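You operate a simulated robot arm through the tools that you are given. There is no shell and no other tool. Be economical: measure what you need, move in short steps, check, and stop when the job is done.

You are at the controls of a simulated robot arm. One attempt, no reset.

## Task
Put the wooden bobbin on the end of the table by the dresser.
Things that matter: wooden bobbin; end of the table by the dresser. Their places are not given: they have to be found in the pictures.

It is judged by the outcome, as a careful person would: the job done as asked, and still so three seconds after it is handed in. It fails if anything else is knocked over, pushed out of place, dropped, spilled or broken.

## Robot
A 6-joint arm with a two-finger parallel gripper, fixed in place. Base frame: the origin is at the foot of the arm, x ahead of it, y to its left, z up; the work surface is at about z = 760. Readings come in mm, degrees, newtons and seconds.
With the tool pointing down near the work surface it reaches from about 260 to 680 mm from the base axis. Its first joint turns from -66.0 to 66.0 degrees. Payload 2.9 kg.
The TCP is the grasp point between the finger pads, 30 mm short of the fingertips. In the tool frame z runs along the fingers and y along their closing line. The gripper opens to 110 mm. The fingers are 20 mm wide and 10 mm thick; the gripper's body (48 by 112 mm) begins 55 mm behind the TCP.
Orientation is that of the tool frame in the base frame, as [roll, pitch, yaw] about the fixed x, y, z axes, in that order (R = Rz(yaw) Ry(pitch) Rx(roll)). With the fingers straight down and closing along the base's y, the tool's x points along the base's -x, its y along +y and its z along -z.

## Interface
- The arm moves only by the tool apply_moves. Its argument "motion" is a list of rows, each an object (a shift or turn left out is 0, a gripper value left out holds the last) with "fingers": the closure, from 0 (fully open) to 1 (shut); "offset": the shift along the tool's x, y, z in mm, a list of three; "delta_rot": the turn, a rotation vector about the tool's x, y, z in degrees, a list of three. In form: [{"fingers": fingers, "offset": [x, y, z], "delta_rot": [rx, ry, rz]}, ...]. A call has 1 to 12 rows; each row shifts and turns the commanded pose from where the row before left it, along the tool's axes as they then stand. A row lasts 0.2 s, in which the tool goes at most 50 mm and 8.6 degrees; a call with a longer step from one row to the next is refused whole, and so is a gripper value outside its range. A pose out of reach is approached as far as the arm can. The call stops where the force on the tool passes 40 N (or 10 N more than at its start, if that is more) or the arm is blocked; 0.2 s more then pass. Each finger travels about 108 mm/s and halts on what it meets, pressing with about 24 N; the grip force reading is that of the motor and also rises with nothing between the fingers. The clock runs only during rows and for 0.2 s after the last one: add rows that do not move to give the fingers time. The reply holds the time, the measured pose of the TCP, the force on the tool along the base axes, the opening and the grip force, in the units named above and with some noise, and new pictures: "show" is both (left out), scene, wrist or none.
- Cameras (640 x 400 px; columns grow to the right, rows downward): "scene" is fixed at [59.2, 443.5, 1354.2]; the picture's right is [-0.81, -0.59, 0.00], its down [-0.50, 0.68, -0.54] and it looks along [0.32, -0.44, -0.84] (base axes); focal length 214 px, centre (320, 200). "wrist" rides on the gripper at [-36, 0, -57] in the tool frame; the picture's right is [0.00, -1.00, 0.00], its down [0.97, 0.00, -0.24] and it looks along [0.24, 0.00, 0.97] (tool axes); focal length 218 px, centre (320, 200).
- measure_at(camera, pixels): for up to 12 pixels [column, row] of the newest picture of that camera ("zoom" is the newest enlarged one), the place [x, y, z] in the base frame of the surface seen there, good to about 2 mm. No time passes.
- zoom(camera, box): a new picture of the part [left, top, right, bottom] of that camera's present view, enlarged. No time passes.
- finish_job(): hands the job in; it is judged then, once.

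Go step by step. Measure first, check grasps and placings, and put right what went wrong. The budget is 60 turns and 120 pictures, counting those below and the enlarged ones. Unless the task says otherwise, let go and move clear before handing in, and close with one line.

The tools are called after "Call:" as a command line: name --argument value ..., lists and objects as JSON in quotes. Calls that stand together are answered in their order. apply_moves: Moves the arm, as the interface text tells. Its arguments: {"type":"object","properties":{"motion":{"type":"array","items":{"type":"object","properties":{"fingers":{"type":"number"},"offset":{"type":"array","items":{"type":"number"}},"delta_rot":{"type":"array","items":{"type":"number"}}}}},"show":{"type":"string","enum":["both","scene","wrist","none"]}},"required":["motion"]} The other tools are called the same way: measure_at (camera, pixels) gives the place of the surface under pixels of a picture; zoom (camera, box) takes an enlarged picture of a part of a camera's view; finish_job () hands the job in.

At the start:

```text
t: 0.0
ee_pos: [394.4, -79.0, 1050.0]
tcp_rot: [-180.0, 0.0, 179.9]
contact_force: [-0.6, 0.0, -0.4]
opening: 109.8
grip_force: 0.0
```

scene: 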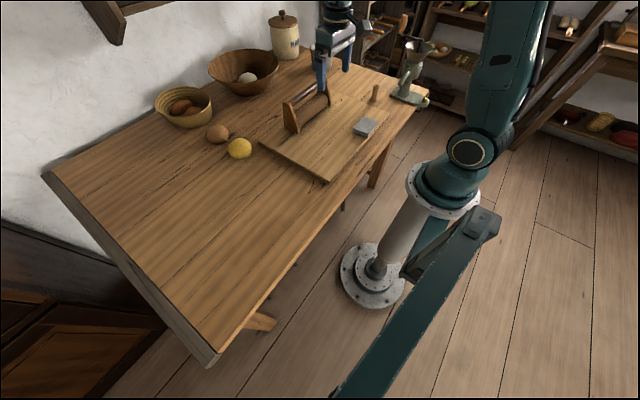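
wrist: 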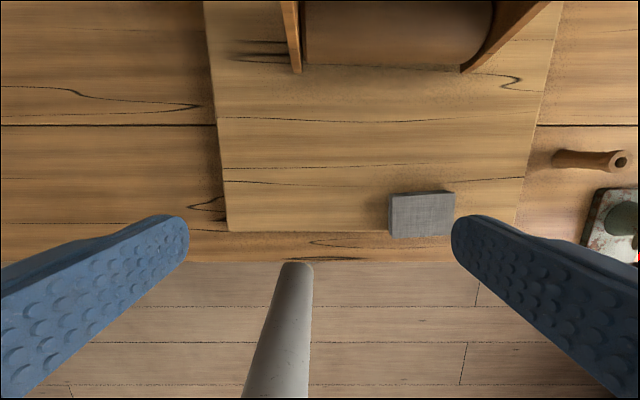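

The small spool-shaped piece at scene (375,93) / wrist (590,160) looks like the bobbin, and dark panelled furniture at scene lower left (70,340) may be the dresser. I'll zoom in to check both ends of the table.

Call:
zoom --camera "scene" --box '[240, 0, 480, 150]'

Call:
zoom --camera "scene" --box '[0, 150, 320, 400]'

Call:
measure_at --camera "scene" --pixels '[[375, 88], [374, 98], [44, 174], [212, 360], [70, 340], [100, 190], [220, 300], [365, 126], [455, 55], [310, 110], [238, 148], [217, 133]]'

Call:
measure_at --camera "wrist" --pixels '[[590, 160], [620, 161], [556, 158], [622, 152], [622, 172], [590, 152], [590, 167], [600, 190], [640, 190], [540, 130], [540, 190]]'

```text
2.67 times, centred on (360, 75) of scene
```

zoom: 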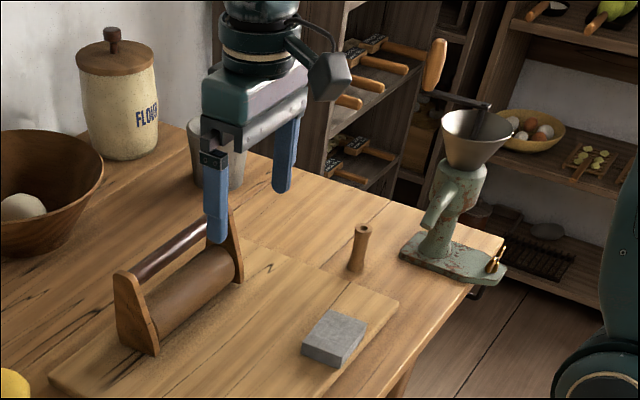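

```text
1.60 times, centred on (160, 275) of scene
```

zoom: 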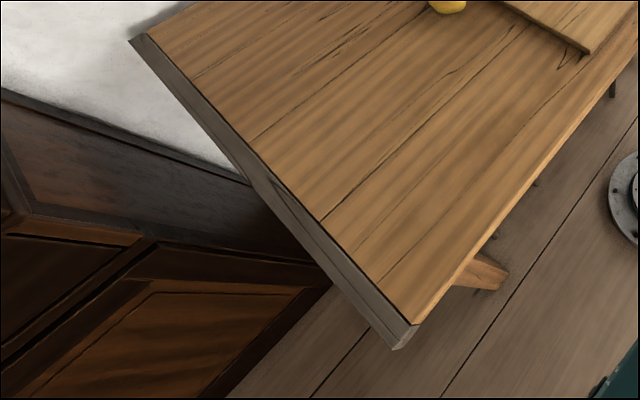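

```text
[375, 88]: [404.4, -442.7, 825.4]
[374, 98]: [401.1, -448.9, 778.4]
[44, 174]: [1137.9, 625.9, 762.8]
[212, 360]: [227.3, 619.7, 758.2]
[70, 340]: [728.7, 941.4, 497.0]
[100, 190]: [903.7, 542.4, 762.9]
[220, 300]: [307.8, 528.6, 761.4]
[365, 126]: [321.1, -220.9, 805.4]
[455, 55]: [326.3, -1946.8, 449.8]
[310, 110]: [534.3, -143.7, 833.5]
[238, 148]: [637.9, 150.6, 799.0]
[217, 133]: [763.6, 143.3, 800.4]
```

```text
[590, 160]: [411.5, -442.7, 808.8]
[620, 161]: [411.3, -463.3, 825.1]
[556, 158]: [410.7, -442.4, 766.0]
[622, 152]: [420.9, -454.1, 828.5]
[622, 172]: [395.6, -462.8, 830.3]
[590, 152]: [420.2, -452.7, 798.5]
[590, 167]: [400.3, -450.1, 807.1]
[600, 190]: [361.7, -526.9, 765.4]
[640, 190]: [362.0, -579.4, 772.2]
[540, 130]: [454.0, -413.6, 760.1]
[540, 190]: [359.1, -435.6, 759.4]
```

The bobbin stands upright at about (408, -454), z 760–830. To be sure which furniture is the dresser, I'll look closer at both.

Call:
zoom --camera "scene" --box '[0, 210, 180, 400]'

Call:
zoom --camera "scene" --box '[340, 0, 640, 160]'

Call:
measure_at --camera "scene" --pixels '[[5, 215], [5, 260], [60, 250], [140, 300], [100, 320], [20, 300], [40, 380], [385, 30], [430, 20], [600, 40], [330, 100], [427, 92]]'

```text
2.11 times, centred on (90, 305) of scene
```

zoom: 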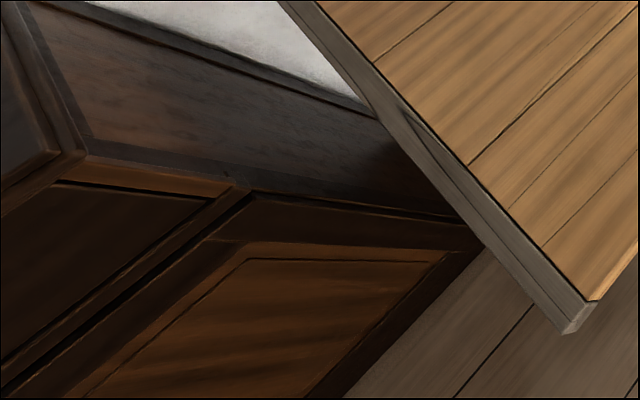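

```text
2.13 times, centred on (490, 80) of scene
```

zoom: 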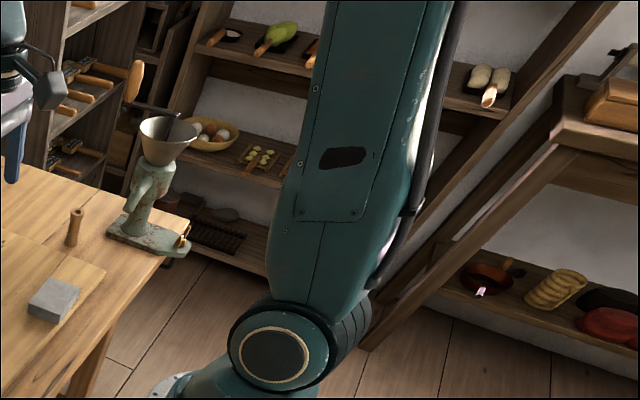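

```text
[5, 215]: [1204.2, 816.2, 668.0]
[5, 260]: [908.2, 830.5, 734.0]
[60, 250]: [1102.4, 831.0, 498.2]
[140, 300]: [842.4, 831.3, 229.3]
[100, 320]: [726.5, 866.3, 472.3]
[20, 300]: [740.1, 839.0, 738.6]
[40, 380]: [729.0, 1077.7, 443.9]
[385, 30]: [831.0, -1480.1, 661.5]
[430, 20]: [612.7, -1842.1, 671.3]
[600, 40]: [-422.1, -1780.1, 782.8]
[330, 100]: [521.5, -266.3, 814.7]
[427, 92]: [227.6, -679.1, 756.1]
```

The left cabinet with drawers and doors (y≈830, next to the table's left end at y≈620) is the dresser. I'll measure the grinder beside the bobbin for clearance.

Call:
measure_at --camera "scene" --pixels '[[403, 24], [412, 35], [420, 43], [408, 52], [426, 52], [430, 48], [405, 72], [392, 96], [402, 82], [426, 104], [358, 86], [361, 110]]'

Call:
apply_moves --motion '[{"offset": [0, -45, 0]}, {"offset": [0, -45, 0]}, {"offset": [0, -45, 0]}, {"offset": [0, -45, 0]}, {"offset": [0, -45, 0]}, {"offset": [0, -45, 0]}, {}]'

```text
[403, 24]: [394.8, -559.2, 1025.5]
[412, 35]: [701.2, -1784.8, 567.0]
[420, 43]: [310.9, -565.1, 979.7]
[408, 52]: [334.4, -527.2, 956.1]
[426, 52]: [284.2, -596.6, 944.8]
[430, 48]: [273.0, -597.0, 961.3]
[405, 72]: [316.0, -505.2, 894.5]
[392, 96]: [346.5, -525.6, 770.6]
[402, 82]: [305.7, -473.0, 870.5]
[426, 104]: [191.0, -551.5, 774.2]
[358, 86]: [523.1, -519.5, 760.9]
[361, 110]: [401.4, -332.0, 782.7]
```

```text
t: 1.6
ee_pos: [394.1, -350.9, 1049.4]
tcp_rot: [179.9, 0.1, -180.0]
contact_force: [0.8, -0.5, -1.0]
opening: 110.1
grip_force: 0.1
```

scene: 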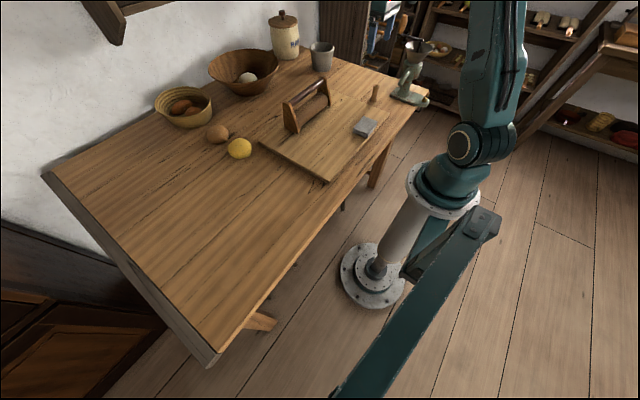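
wrist: 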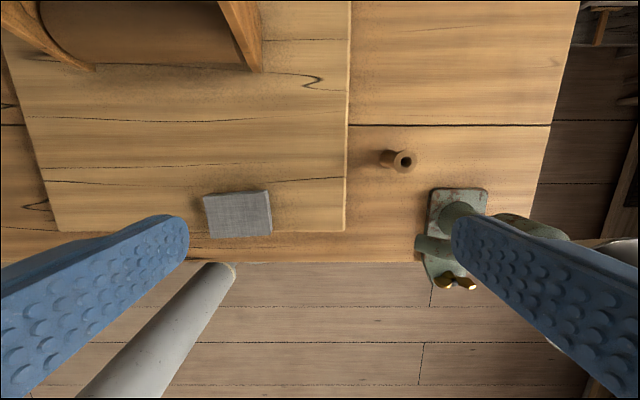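

The bobbin now shows at wrist (400,160). The grinder handle at (395,-559,1025) is the nearest hazard, so I'll rotate to close along x with the camera toward +y, away from the grinder, and check the wrist shape.

Call:
apply_moves --motion '[{"delta_rot": [0, 0, -8.5], "fingers": 0.4}, {"delta_rot": [0, 0, -8.5]}, {"delta_rot": [0, 0, -8.5]}, {"delta_rot": [0, 0, -8.5]}, {"delta_rot": [0, 0, -8.5]}, {"delta_rot": [0, 0, -8.5]}, {"delta_rot": [0, 0, -8.5]}, {"delta_rot": [0, 0, -8.5]}, {"delta_rot": [0, 0, -8.5]}, {"delta_rot": [0, 0, -8.5]}, {"delta_rot": [0, 0, -5]}, {}]'

Call:
zoom --camera "scene" --box '[320, 0, 540, 140]'

```text
t: 4.2
ee_pos: [393.7, -350.1, 1051.5]
tcp_rot: [180.0, 0.0, -89.9]
contact_force: [-0.3, 0.6, 0.5]
opening: 66.2
grip_force: 0.1
```

scene: 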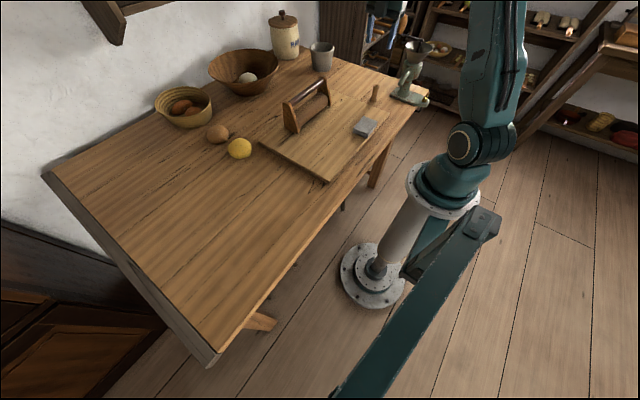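
wrist: 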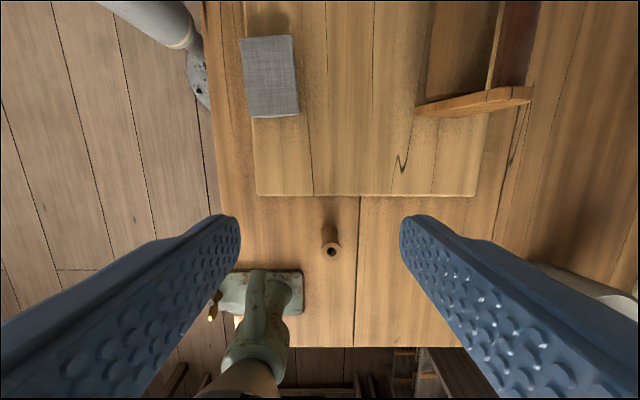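

```text
2.86 times, centred on (430, 70) of scene
```

zoom: 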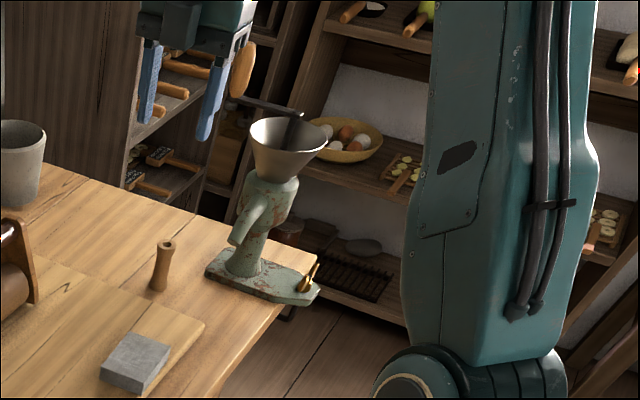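

The handle hangs close to where the wrist would be, so I'll tilt the fingers 20° to keep the wrist leaning away from the grinder, and measure the bobbin again now from above at wrist (331,250).

Call:
measure_at --camera "wrist" --pixels '[[323, 250], [340, 250], [331, 244], [331, 258], [331, 235], [331, 197], [290, 272], [302, 285], [255, 190], [475, 190], [290, 190]]'

Call:
apply_moves --motion '[{"delta_rot": [0, 7, 0]}, {"delta_rot": [0, 7, 0]}, {"delta_rot": [0, 6, 0]}, {}]'

```text
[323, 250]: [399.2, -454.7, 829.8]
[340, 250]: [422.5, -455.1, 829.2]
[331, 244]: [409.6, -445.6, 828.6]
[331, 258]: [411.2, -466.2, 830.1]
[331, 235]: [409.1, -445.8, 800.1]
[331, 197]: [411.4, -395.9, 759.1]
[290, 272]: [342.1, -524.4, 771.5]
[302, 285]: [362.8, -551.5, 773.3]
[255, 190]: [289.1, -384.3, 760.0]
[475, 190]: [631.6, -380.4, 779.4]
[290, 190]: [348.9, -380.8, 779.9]
```

```text
t: 5.2
ee_pos: [392.5, -351.0, 1049.5]
tcp_rot: [-179.9, -20.1, -90.1]
contact_force: [0.6, -0.2, 0.0]
opening: 66.0
grip_force: 0.0
```

scene: 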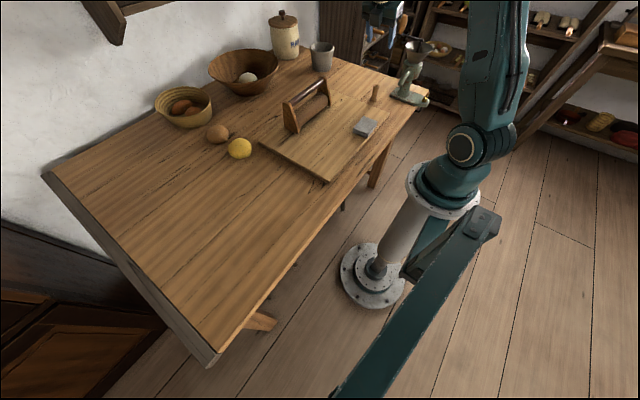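
wrist: 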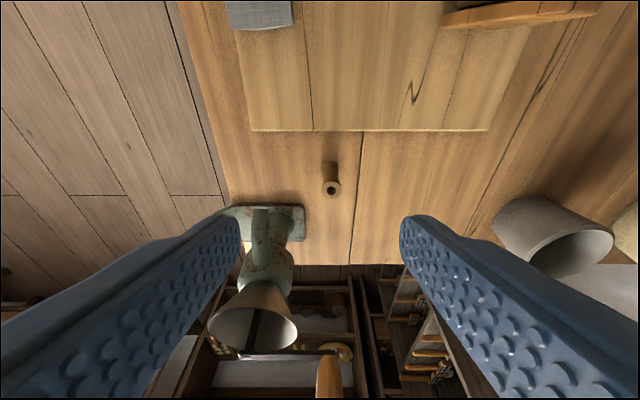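

The bobbin axis is at (410.5, -455), top at z 830. I'll line up laterally and go partway down along the tilted tool axis.

Call:
apply_moves --motion '[{"offset": [14, -18, 0]}, {"offset": [0, 0, 40]}, {"offset": [0, 0, 40]}, {"offset": [0, 0, 40]}, {"offset": [0, 0, 40]}, {}]'

Call:
zoom --camera "scene" --box '[320, 0, 480, 120]'

```text
t: 6.6
ee_pos: [414.4, -417.0, 905.3]
tcp_rot: [-180.0, -19.9, -90.1]
contact_force: [0.2, -1.0, 0.9]
opening: 66.0
grip_force: 0.0
```

scene: 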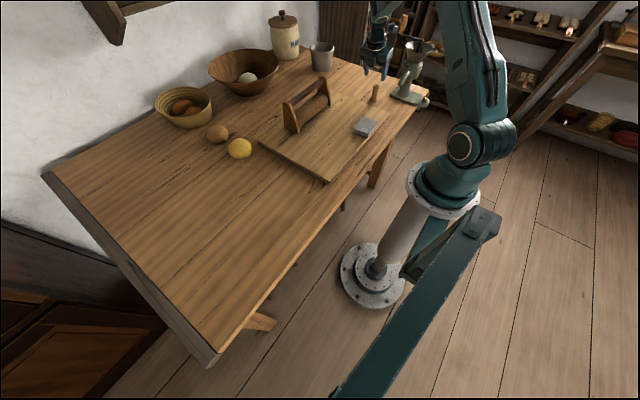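
wrist: 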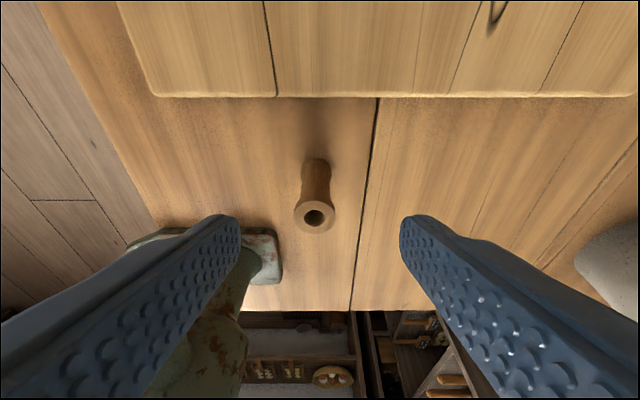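

```text
3.33 times, centred on (400, 60) of scene
```

zoom: 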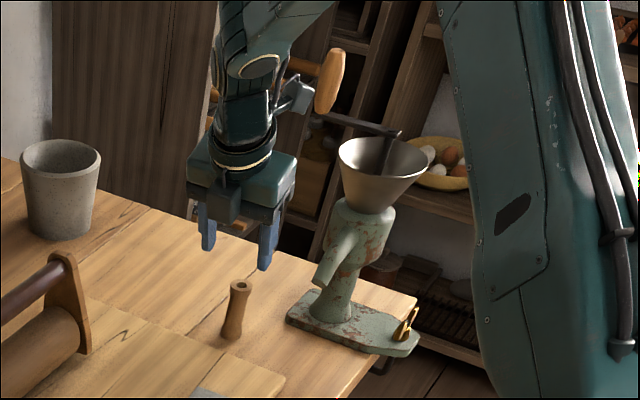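

There's a grey projection on the wrist at zoom (300,95) close to the handle at (330,80) in the picture; I'll measure the true gap.

Call:
measure_at --camera "zoom" --pixels '[[300, 95], [307, 102], [290, 85], [330, 80], [322, 100], [335, 55], [350, 122], [380, 130], [290, 165], [255, 160], [265, 65], [320, 20]]'

```text
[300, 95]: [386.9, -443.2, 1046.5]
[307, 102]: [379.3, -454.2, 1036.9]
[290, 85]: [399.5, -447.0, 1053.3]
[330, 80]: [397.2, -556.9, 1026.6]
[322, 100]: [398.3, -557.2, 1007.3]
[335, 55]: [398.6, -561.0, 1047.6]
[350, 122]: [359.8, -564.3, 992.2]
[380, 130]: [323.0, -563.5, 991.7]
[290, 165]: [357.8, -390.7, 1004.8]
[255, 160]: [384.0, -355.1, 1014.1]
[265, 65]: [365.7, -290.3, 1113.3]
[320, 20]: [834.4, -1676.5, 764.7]
```

The projection will pass about 45 mm or more clear of the handle and funnel, so it is safe. Continuing down to the bobbin, with a 4 mm sideways correction.

Call:
apply_moves --motion '[{"offset": [1.5, 4, 25]}, {"offset": [0, 0, 25]}, {"offset": [0, 0, 25]}, {"offset": [0, 0, 20]}, {"offset": [0, 0, 14]}, {}]'

Call:
zoom --camera "scene" --box '[320, 0, 480, 120]'

```text
t: 8.0
ee_pos: [408.3, -456.6, 800.9]
tcp_rot: [-180.0, -19.9, -90.0]
contact_force: [-0.4, -0.3, 0.4]
opening: 66.0
grip_force: 0.2
```

scene: 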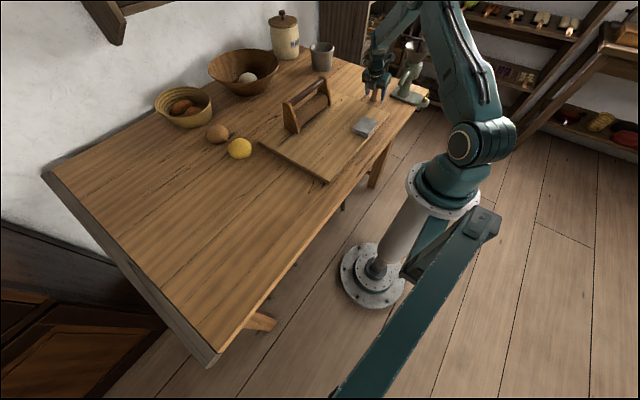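
wrist: 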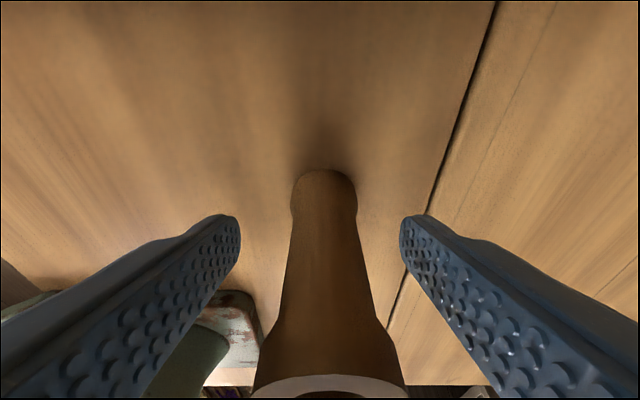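

```text
3.33 times, centred on (400, 60) of scene
```

zoom: 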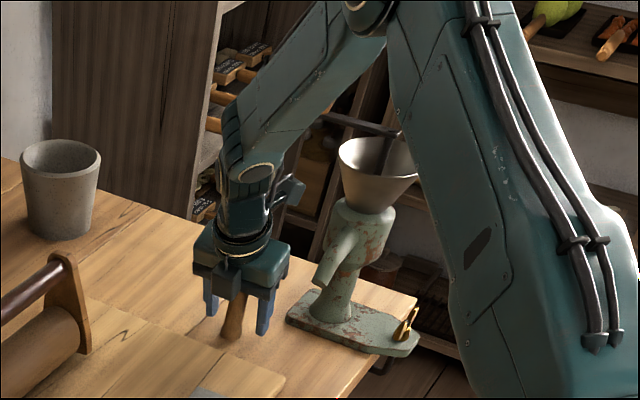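

The bobbin stands centred between the pads and nothing has been touched. Closing.

Call:
apply_moves --motion '[{"fingers": 0.6}, {"fingers": 0.8}, {"fingers": 1.0}, {"fingers": 1.0}, {"fingers": 1.0}, {}]' --show "wrist"

```text
t: 9.4
ee_pos: [408.3, -455.5, 801.5]
tcp_rot: [179.9, -19.9, -90.0]
contact_force: [-0.1, -0.5, -0.2]
opening: 28.7
grip_force: 24.1
```

wrist: 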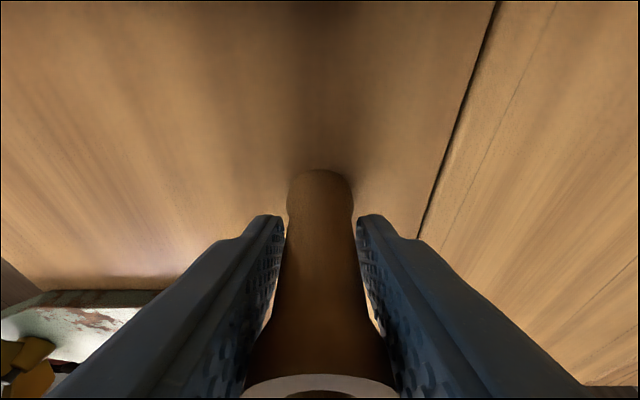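

Grip is firm (28.7 mm, 24 N). Backing out along the tool axis.

Call:
apply_moves --motion '[{"offset": [0, 0, -12]}, {"offset": [0, 0, -25]}, {"offset": [0, 0, -35]}, {"offset": [0, 0, -40]}, {"offset": [0, 0, -40]}, {"offset": [0, 0, -40]}, {"offset": [0, 0, -40]}, {}]'

```text
t: 11.2
ee_pos: [409.2, -376.8, 1020.1]
tcp_rot: [-180.0, -20.0, -90.0]
contact_force: [0.7, -0.6, -0.9]
opening: 28.7
grip_force: 24.0
```

scene: 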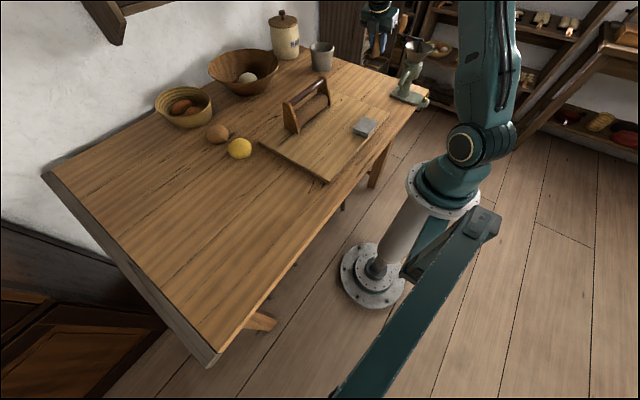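
wrist: 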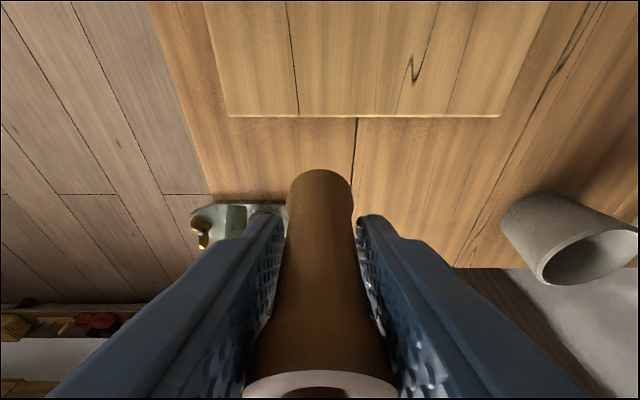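

The bobbin is held upright and clear. I'll swing it on an arc about the base toward the left end, turning the tool with it and keeping the bobbin vertical.

Call:
apply_moves --motion '[{"offset": [-33.4, -30.1, -12.2], "delta_rot": [1.642, 0, -4.51]}, {"offset": [-33.4, -30.1, -12.2], "delta_rot": [1.642, 0, -4.51]}, {"offset": [-33.4, -30.1, -12.2], "delta_rot": [1.642, 0, -4.51]}, {"offset": [-33.4, -30.1, -12.2], "delta_rot": [1.642, 0, -4.51]}, {"offset": [-33.4, -30.1, -12.2], "delta_rot": [1.642, 0, -4.51]}, {"offset": [-33.4, -30.1, -12.2], "delta_rot": [1.642, 0, -4.51]}, {"offset": [-33.4, -30.1, -12.2], "delta_rot": [1.642, 0, -4.51]}, {"offset": [-33.4, -30.1, -12.2], "delta_rot": [1.642, 0, -4.51]}, {"offset": [-33.4, -30.1, -12.2], "delta_rot": [1.642, 0, -4.51]}, {"offset": [-33.4, -30.1, -12.2], "delta_rot": [1.642, 0, -4.51]}]'

```text
t: 13.4
ee_pos: [552.4, 53.3, 1021.9]
tcp_rot: [-179.9, -20.1, -42.0]
contact_force: [-0.5, -0.3, -0.1]
opening: 28.8
grip_force: 24.3
```

scene: 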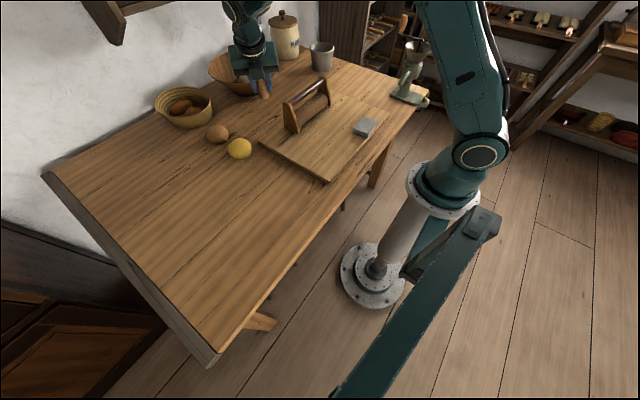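
wrist: 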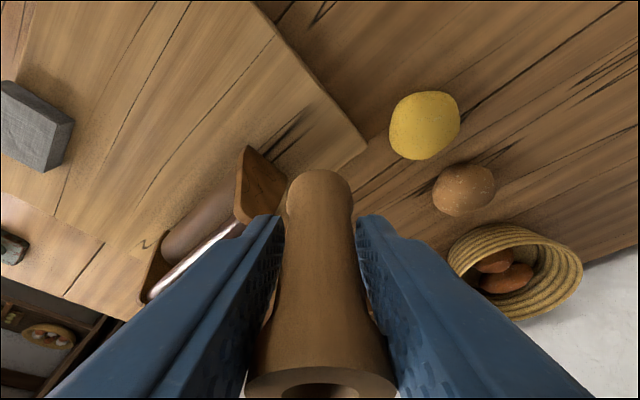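

The arc is tracking well and the bobbin is held. Continuing the swing.

Call:
apply_moves --motion '[{"offset": [-33.4, -30.1, -12.2], "delta_rot": [1.642, 0, -4.51]}, {"offset": [-33.4, -30.1, -12.2], "delta_rot": [1.642, 0, -4.51]}, {"offset": [-33.4, -30.1, -12.2], "delta_rot": [1.642, 0, -4.51]}, {"offset": [-33.4, -30.1, -12.2], "delta_rot": [1.642, 0, -4.51]}, {"offset": [-33.4, -30.1, -12.2], "delta_rot": [1.642, 0, -4.51]}, {"offset": [-33.4, -30.1, -12.2], "delta_rot": [1.642, 0, -4.51]}, {"offset": [-33.4, -30.1, -12.2], "delta_rot": [1.642, 0, -4.51]}, {"offset": [-33.4, -30.1, -12.2], "delta_rot": [1.642, 0, -4.51]}, {"offset": [-33.4, -30.1, -12.2], "delta_rot": [1.642, 0, -4.51]}, {"offset": [-33.4, -30.1, -12.2], "delta_rot": [1.642, 0, -4.51]}, {}]'

```text
t: 15.8
ee_pos: [333.3, 447.5, 1019.6]
tcp_rot: [180.0, -20.0, 6.1]
contact_force: [0.4, -0.2, -0.3]
opening: 28.6
grip_force: 23.9
```

scene: 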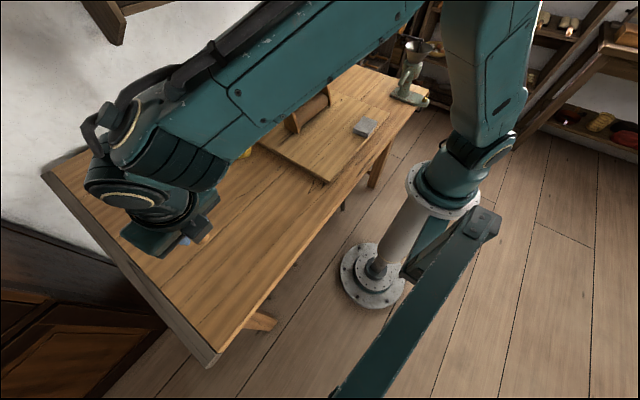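
wrist: 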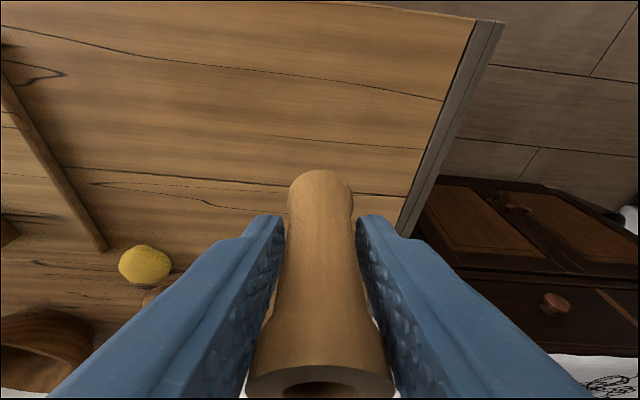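

The dresser with its drawer knob shows at wrist (560,305), right beyond the table's grey end strip, confirming the place. I'll move over about (345, 540) and descend partway.

Call:
apply_moves --motion '[{"offset": [6.8, -30.4, 2.5]}, {"offset": [6.8, -30.4, 2.5]}, {"offset": [6.8, -30.4, 2.5]}, {"offset": [-13.7, 0, 37.6]}, {"offset": [-13.7, 0, 37.6]}, {"offset": [-13.7, 0, 37.6]}, {"offset": [-13.7, 0, 37.6]}, {}]'

```text
t: 17.6
ee_pos: [361.5, 528.0, 858.2]
tcp_rot: [-179.9, -20.1, 5.9]
contact_force: [-0.2, -0.6, -0.6]
opening: 28.3
grip_force: 23.9
out of reach, approached as far as the arm can: row 2, 3
```

scene: 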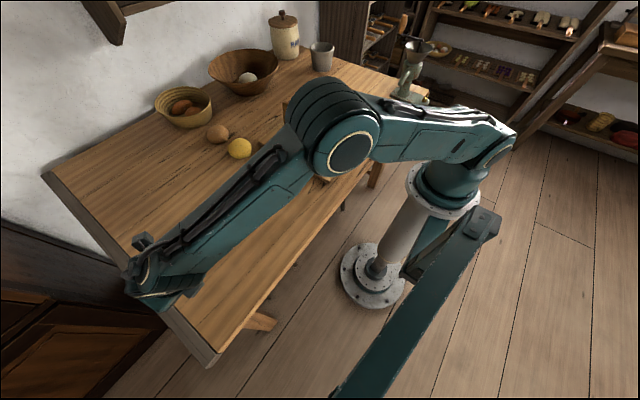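
wrist: 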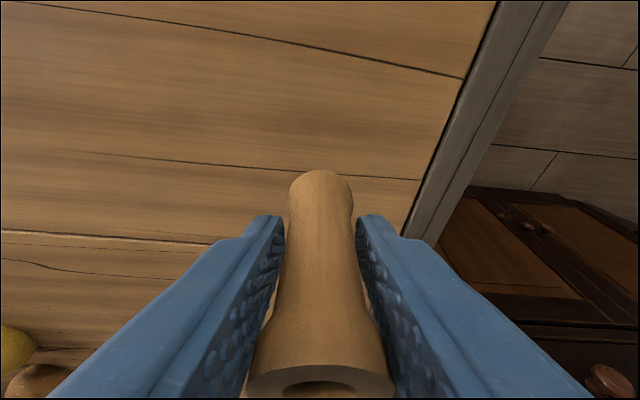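

The bobbin hangs over the end at about (361, 528). The arm's pose has stretched, so I'll check its clearance to the table things before the last descent.

Call:
measure_at --camera "scene" --pixels '[[345, 155], [330, 110], [295, 115], [270, 165], [220, 215], [150, 285], [420, 145], [180, 300], [140, 240]]'

Call:
measure_at --camera "wrist" --pixels '[[320, 185], [320, 150], [400, 190], [440, 150], [480, 100]]'

Call:
zoom --camera "scene" --box '[100, 200, 260, 320]'

```text
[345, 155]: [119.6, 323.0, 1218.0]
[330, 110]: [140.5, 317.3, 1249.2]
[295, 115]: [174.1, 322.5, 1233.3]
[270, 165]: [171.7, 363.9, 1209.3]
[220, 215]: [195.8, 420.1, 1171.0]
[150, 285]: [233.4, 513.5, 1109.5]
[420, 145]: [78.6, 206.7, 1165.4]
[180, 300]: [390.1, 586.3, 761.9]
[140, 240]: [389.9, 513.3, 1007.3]
```

```text
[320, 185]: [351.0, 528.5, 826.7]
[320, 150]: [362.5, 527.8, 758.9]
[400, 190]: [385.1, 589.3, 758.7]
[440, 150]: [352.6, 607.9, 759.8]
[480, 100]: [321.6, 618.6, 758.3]
```

```text
3.33 times, centred on (180, 260) of scene
```

zoom: 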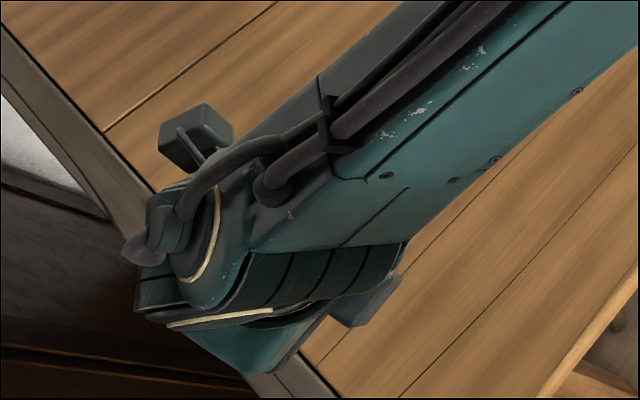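

The arm is well above everything (over 1000 mm). Lowering the bobbin until it just meets the table.

Call:
apply_moves --motion '[{"offset": [-6.8, 0, 18.8]}, {"offset": [-6.8, 0, 18.8]}, {"offset": [-3.4, 0, 9.4]}, {"offset": [-1, 0, 2.8]}, {}]'

```text
t: 18.8
ee_pos: [362.1, 526.7, 806.8]
tcp_rot: [-180.0, -20.0, 6.0]
contact_force: [0.5, 0.6, -0.5]
opening: 28.6
grip_force: 24.9
```

scene: 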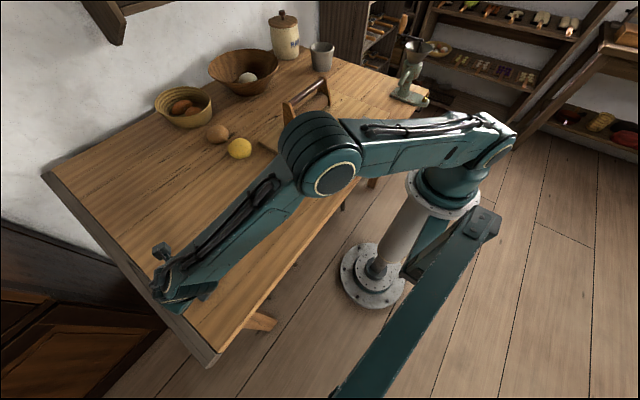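
wrist: 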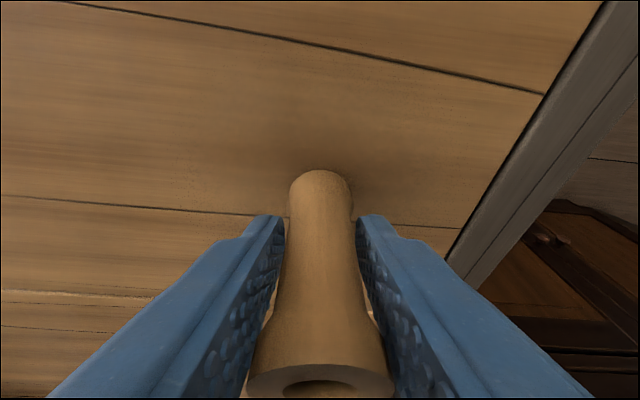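

About 5 mm remain and no contact force yet. Lowering in small steps.

Call:
apply_moves --motion '[{"offset": [-0.68, 0, 1.88]}, {"offset": [-0.51, 0, 1.4]}, {}]' --show "none"

Call:
apply_moves --motion '[{"offset": [-0.34, 0, 0.94]}, {}]' --show "none"

Call:
apply_moves --motion '[{"offset": [-0.34, 0, 0.94]}, {}]' --show "wrist"

```text
t: 19.6
ee_pos: [361.0, 526.7, 802.4]
tcp_rot: [180.0, -20.0, 6.0]
contact_force: [-1.4, -0.9, 6.6]
opening: 28.5
grip_force: 24.3
```

```text
t: 20.2
ee_pos: [363.2, 526.8, 803.1]
tcp_rot: [-179.9, -20.1, 6.0]
contact_force: [-5.4, -4.3, 18.9]
opening: 28.5
grip_force: 24.0
```

```text
t: 20.8
ee_pos: [361.1, 527.0, 801.5]
tcp_rot: [-179.9, -20.0, 6.0]
contact_force: [-4.2, -0.7, 16.4]
opening: 28.6
grip_force: 24.0
```

wrist: 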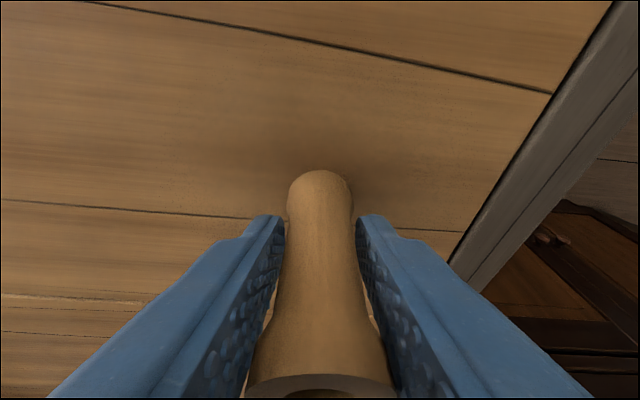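

The bobbin is on the table (force up to 16–19 N). I'll ease off about 1.5 mm, then open slowly.

Call:
apply_moves --motion '[{"offset": [0.5, 0, -1.4]}, {}]' --show "none"

Call:
apply_moves --motion '[{"fingers": 0.73}, {"fingers": 0.7}, {"fingers": 0.65}, {"fingers": 0.6}, {"fingers": 0.5}, {"fingers": 0.4}, {}]'

```text
t: 21.4
ee_pos: [363.3, 526.6, 801.3]
tcp_rot: [179.9, -20.1, 6.1]
contact_force: [2.0, 2.0, 4.8]
opening: 28.4
grip_force: 23.5
```

```text
t: 23.0
ee_pos: [362.1, 526.5, 802.2]
tcp_rot: [-180.0, -20.0, 6.0]
contact_force: [0.4, -0.1, 1.0]
opening: 66.2
grip_force: 0.1
```

scene: 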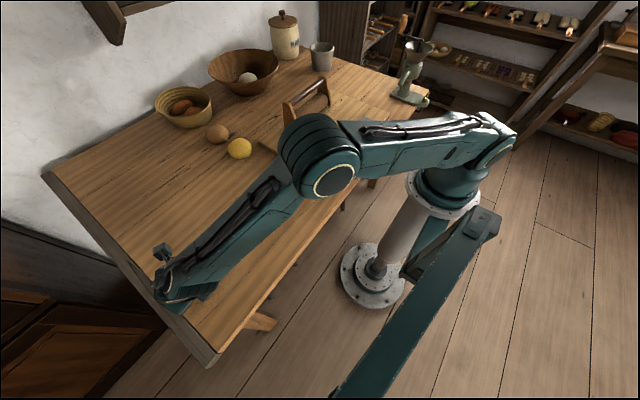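
wrist: 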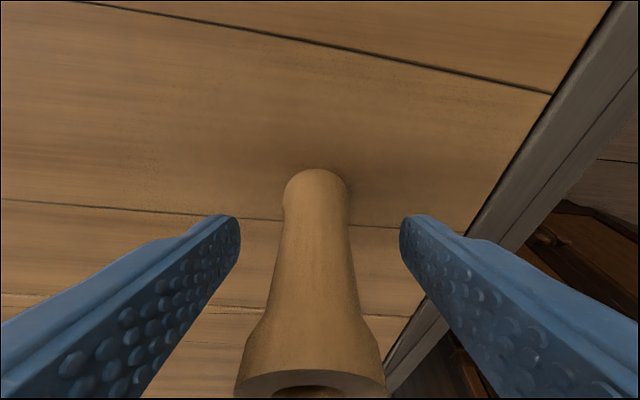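

The bobbin stands free between the open fingers. Backing out along the tool axis.

Call:
apply_moves --motion '[{"offset": [0, 0, -15]}, {"offset": [0, 0, -30]}, {"offset": [0, 0, -40]}, {"offset": [0, 0, -40]}, {"offset": [0, 0, -35]}, {}, {}]'

```text
t: 24.6
ee_pos: [339.4, 503.0, 951.6]
tcp_rot: [-179.9, -19.7, 6.1]
contact_force: [0.5, 0.7, 0.0]
opening: 66.0
grip_force: 0.1
out of reach, approached as far as the arm can: row 2, 3, 4, 5
```

scene: 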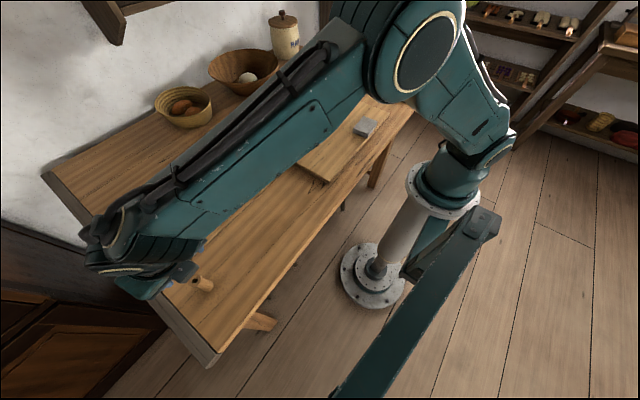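
wrist: 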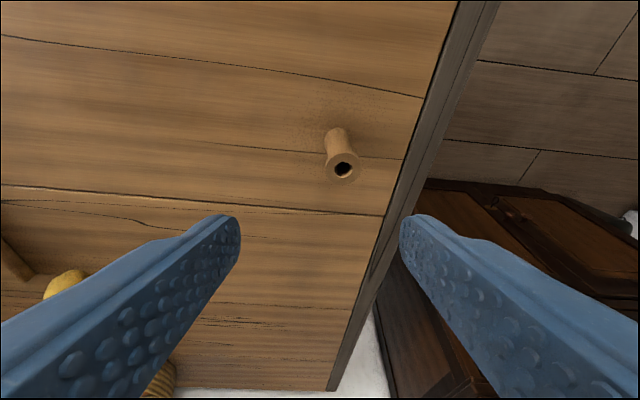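

The bobbin stands at wrist (341,155), near the end strip, with the gripper clear above. A quick check of its place and uprightness.

Call:
measure_at --camera "wrist" --pixels '[[328, 170], [356, 170], [341, 160], [341, 181], [336, 130], [336, 124]]'

Call:
zoom --camera "scene" --box '[140, 230, 260, 330]'

```text
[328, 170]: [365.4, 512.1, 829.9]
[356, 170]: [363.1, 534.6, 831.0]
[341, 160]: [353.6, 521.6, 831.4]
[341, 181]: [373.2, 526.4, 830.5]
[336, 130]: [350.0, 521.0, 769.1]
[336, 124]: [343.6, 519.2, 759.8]
```

```text
4.00 times, centred on (200, 280) of scene
```

zoom: 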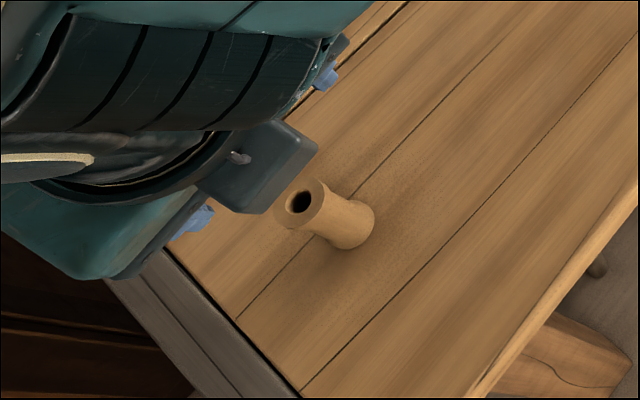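

The bobbin stands upright (top at z 830, the same height as at the start) at about (363, 524), some 95 mm from the table end by the dresser, and the gripper is clear. Handing in.

Call:
finish_job

```text
The job is handed in.
```

The wooden bobbin is standing upright on the end of the table by the dresser, about 95 mm in from the edge, and I saw nothing else moved or knocked over.
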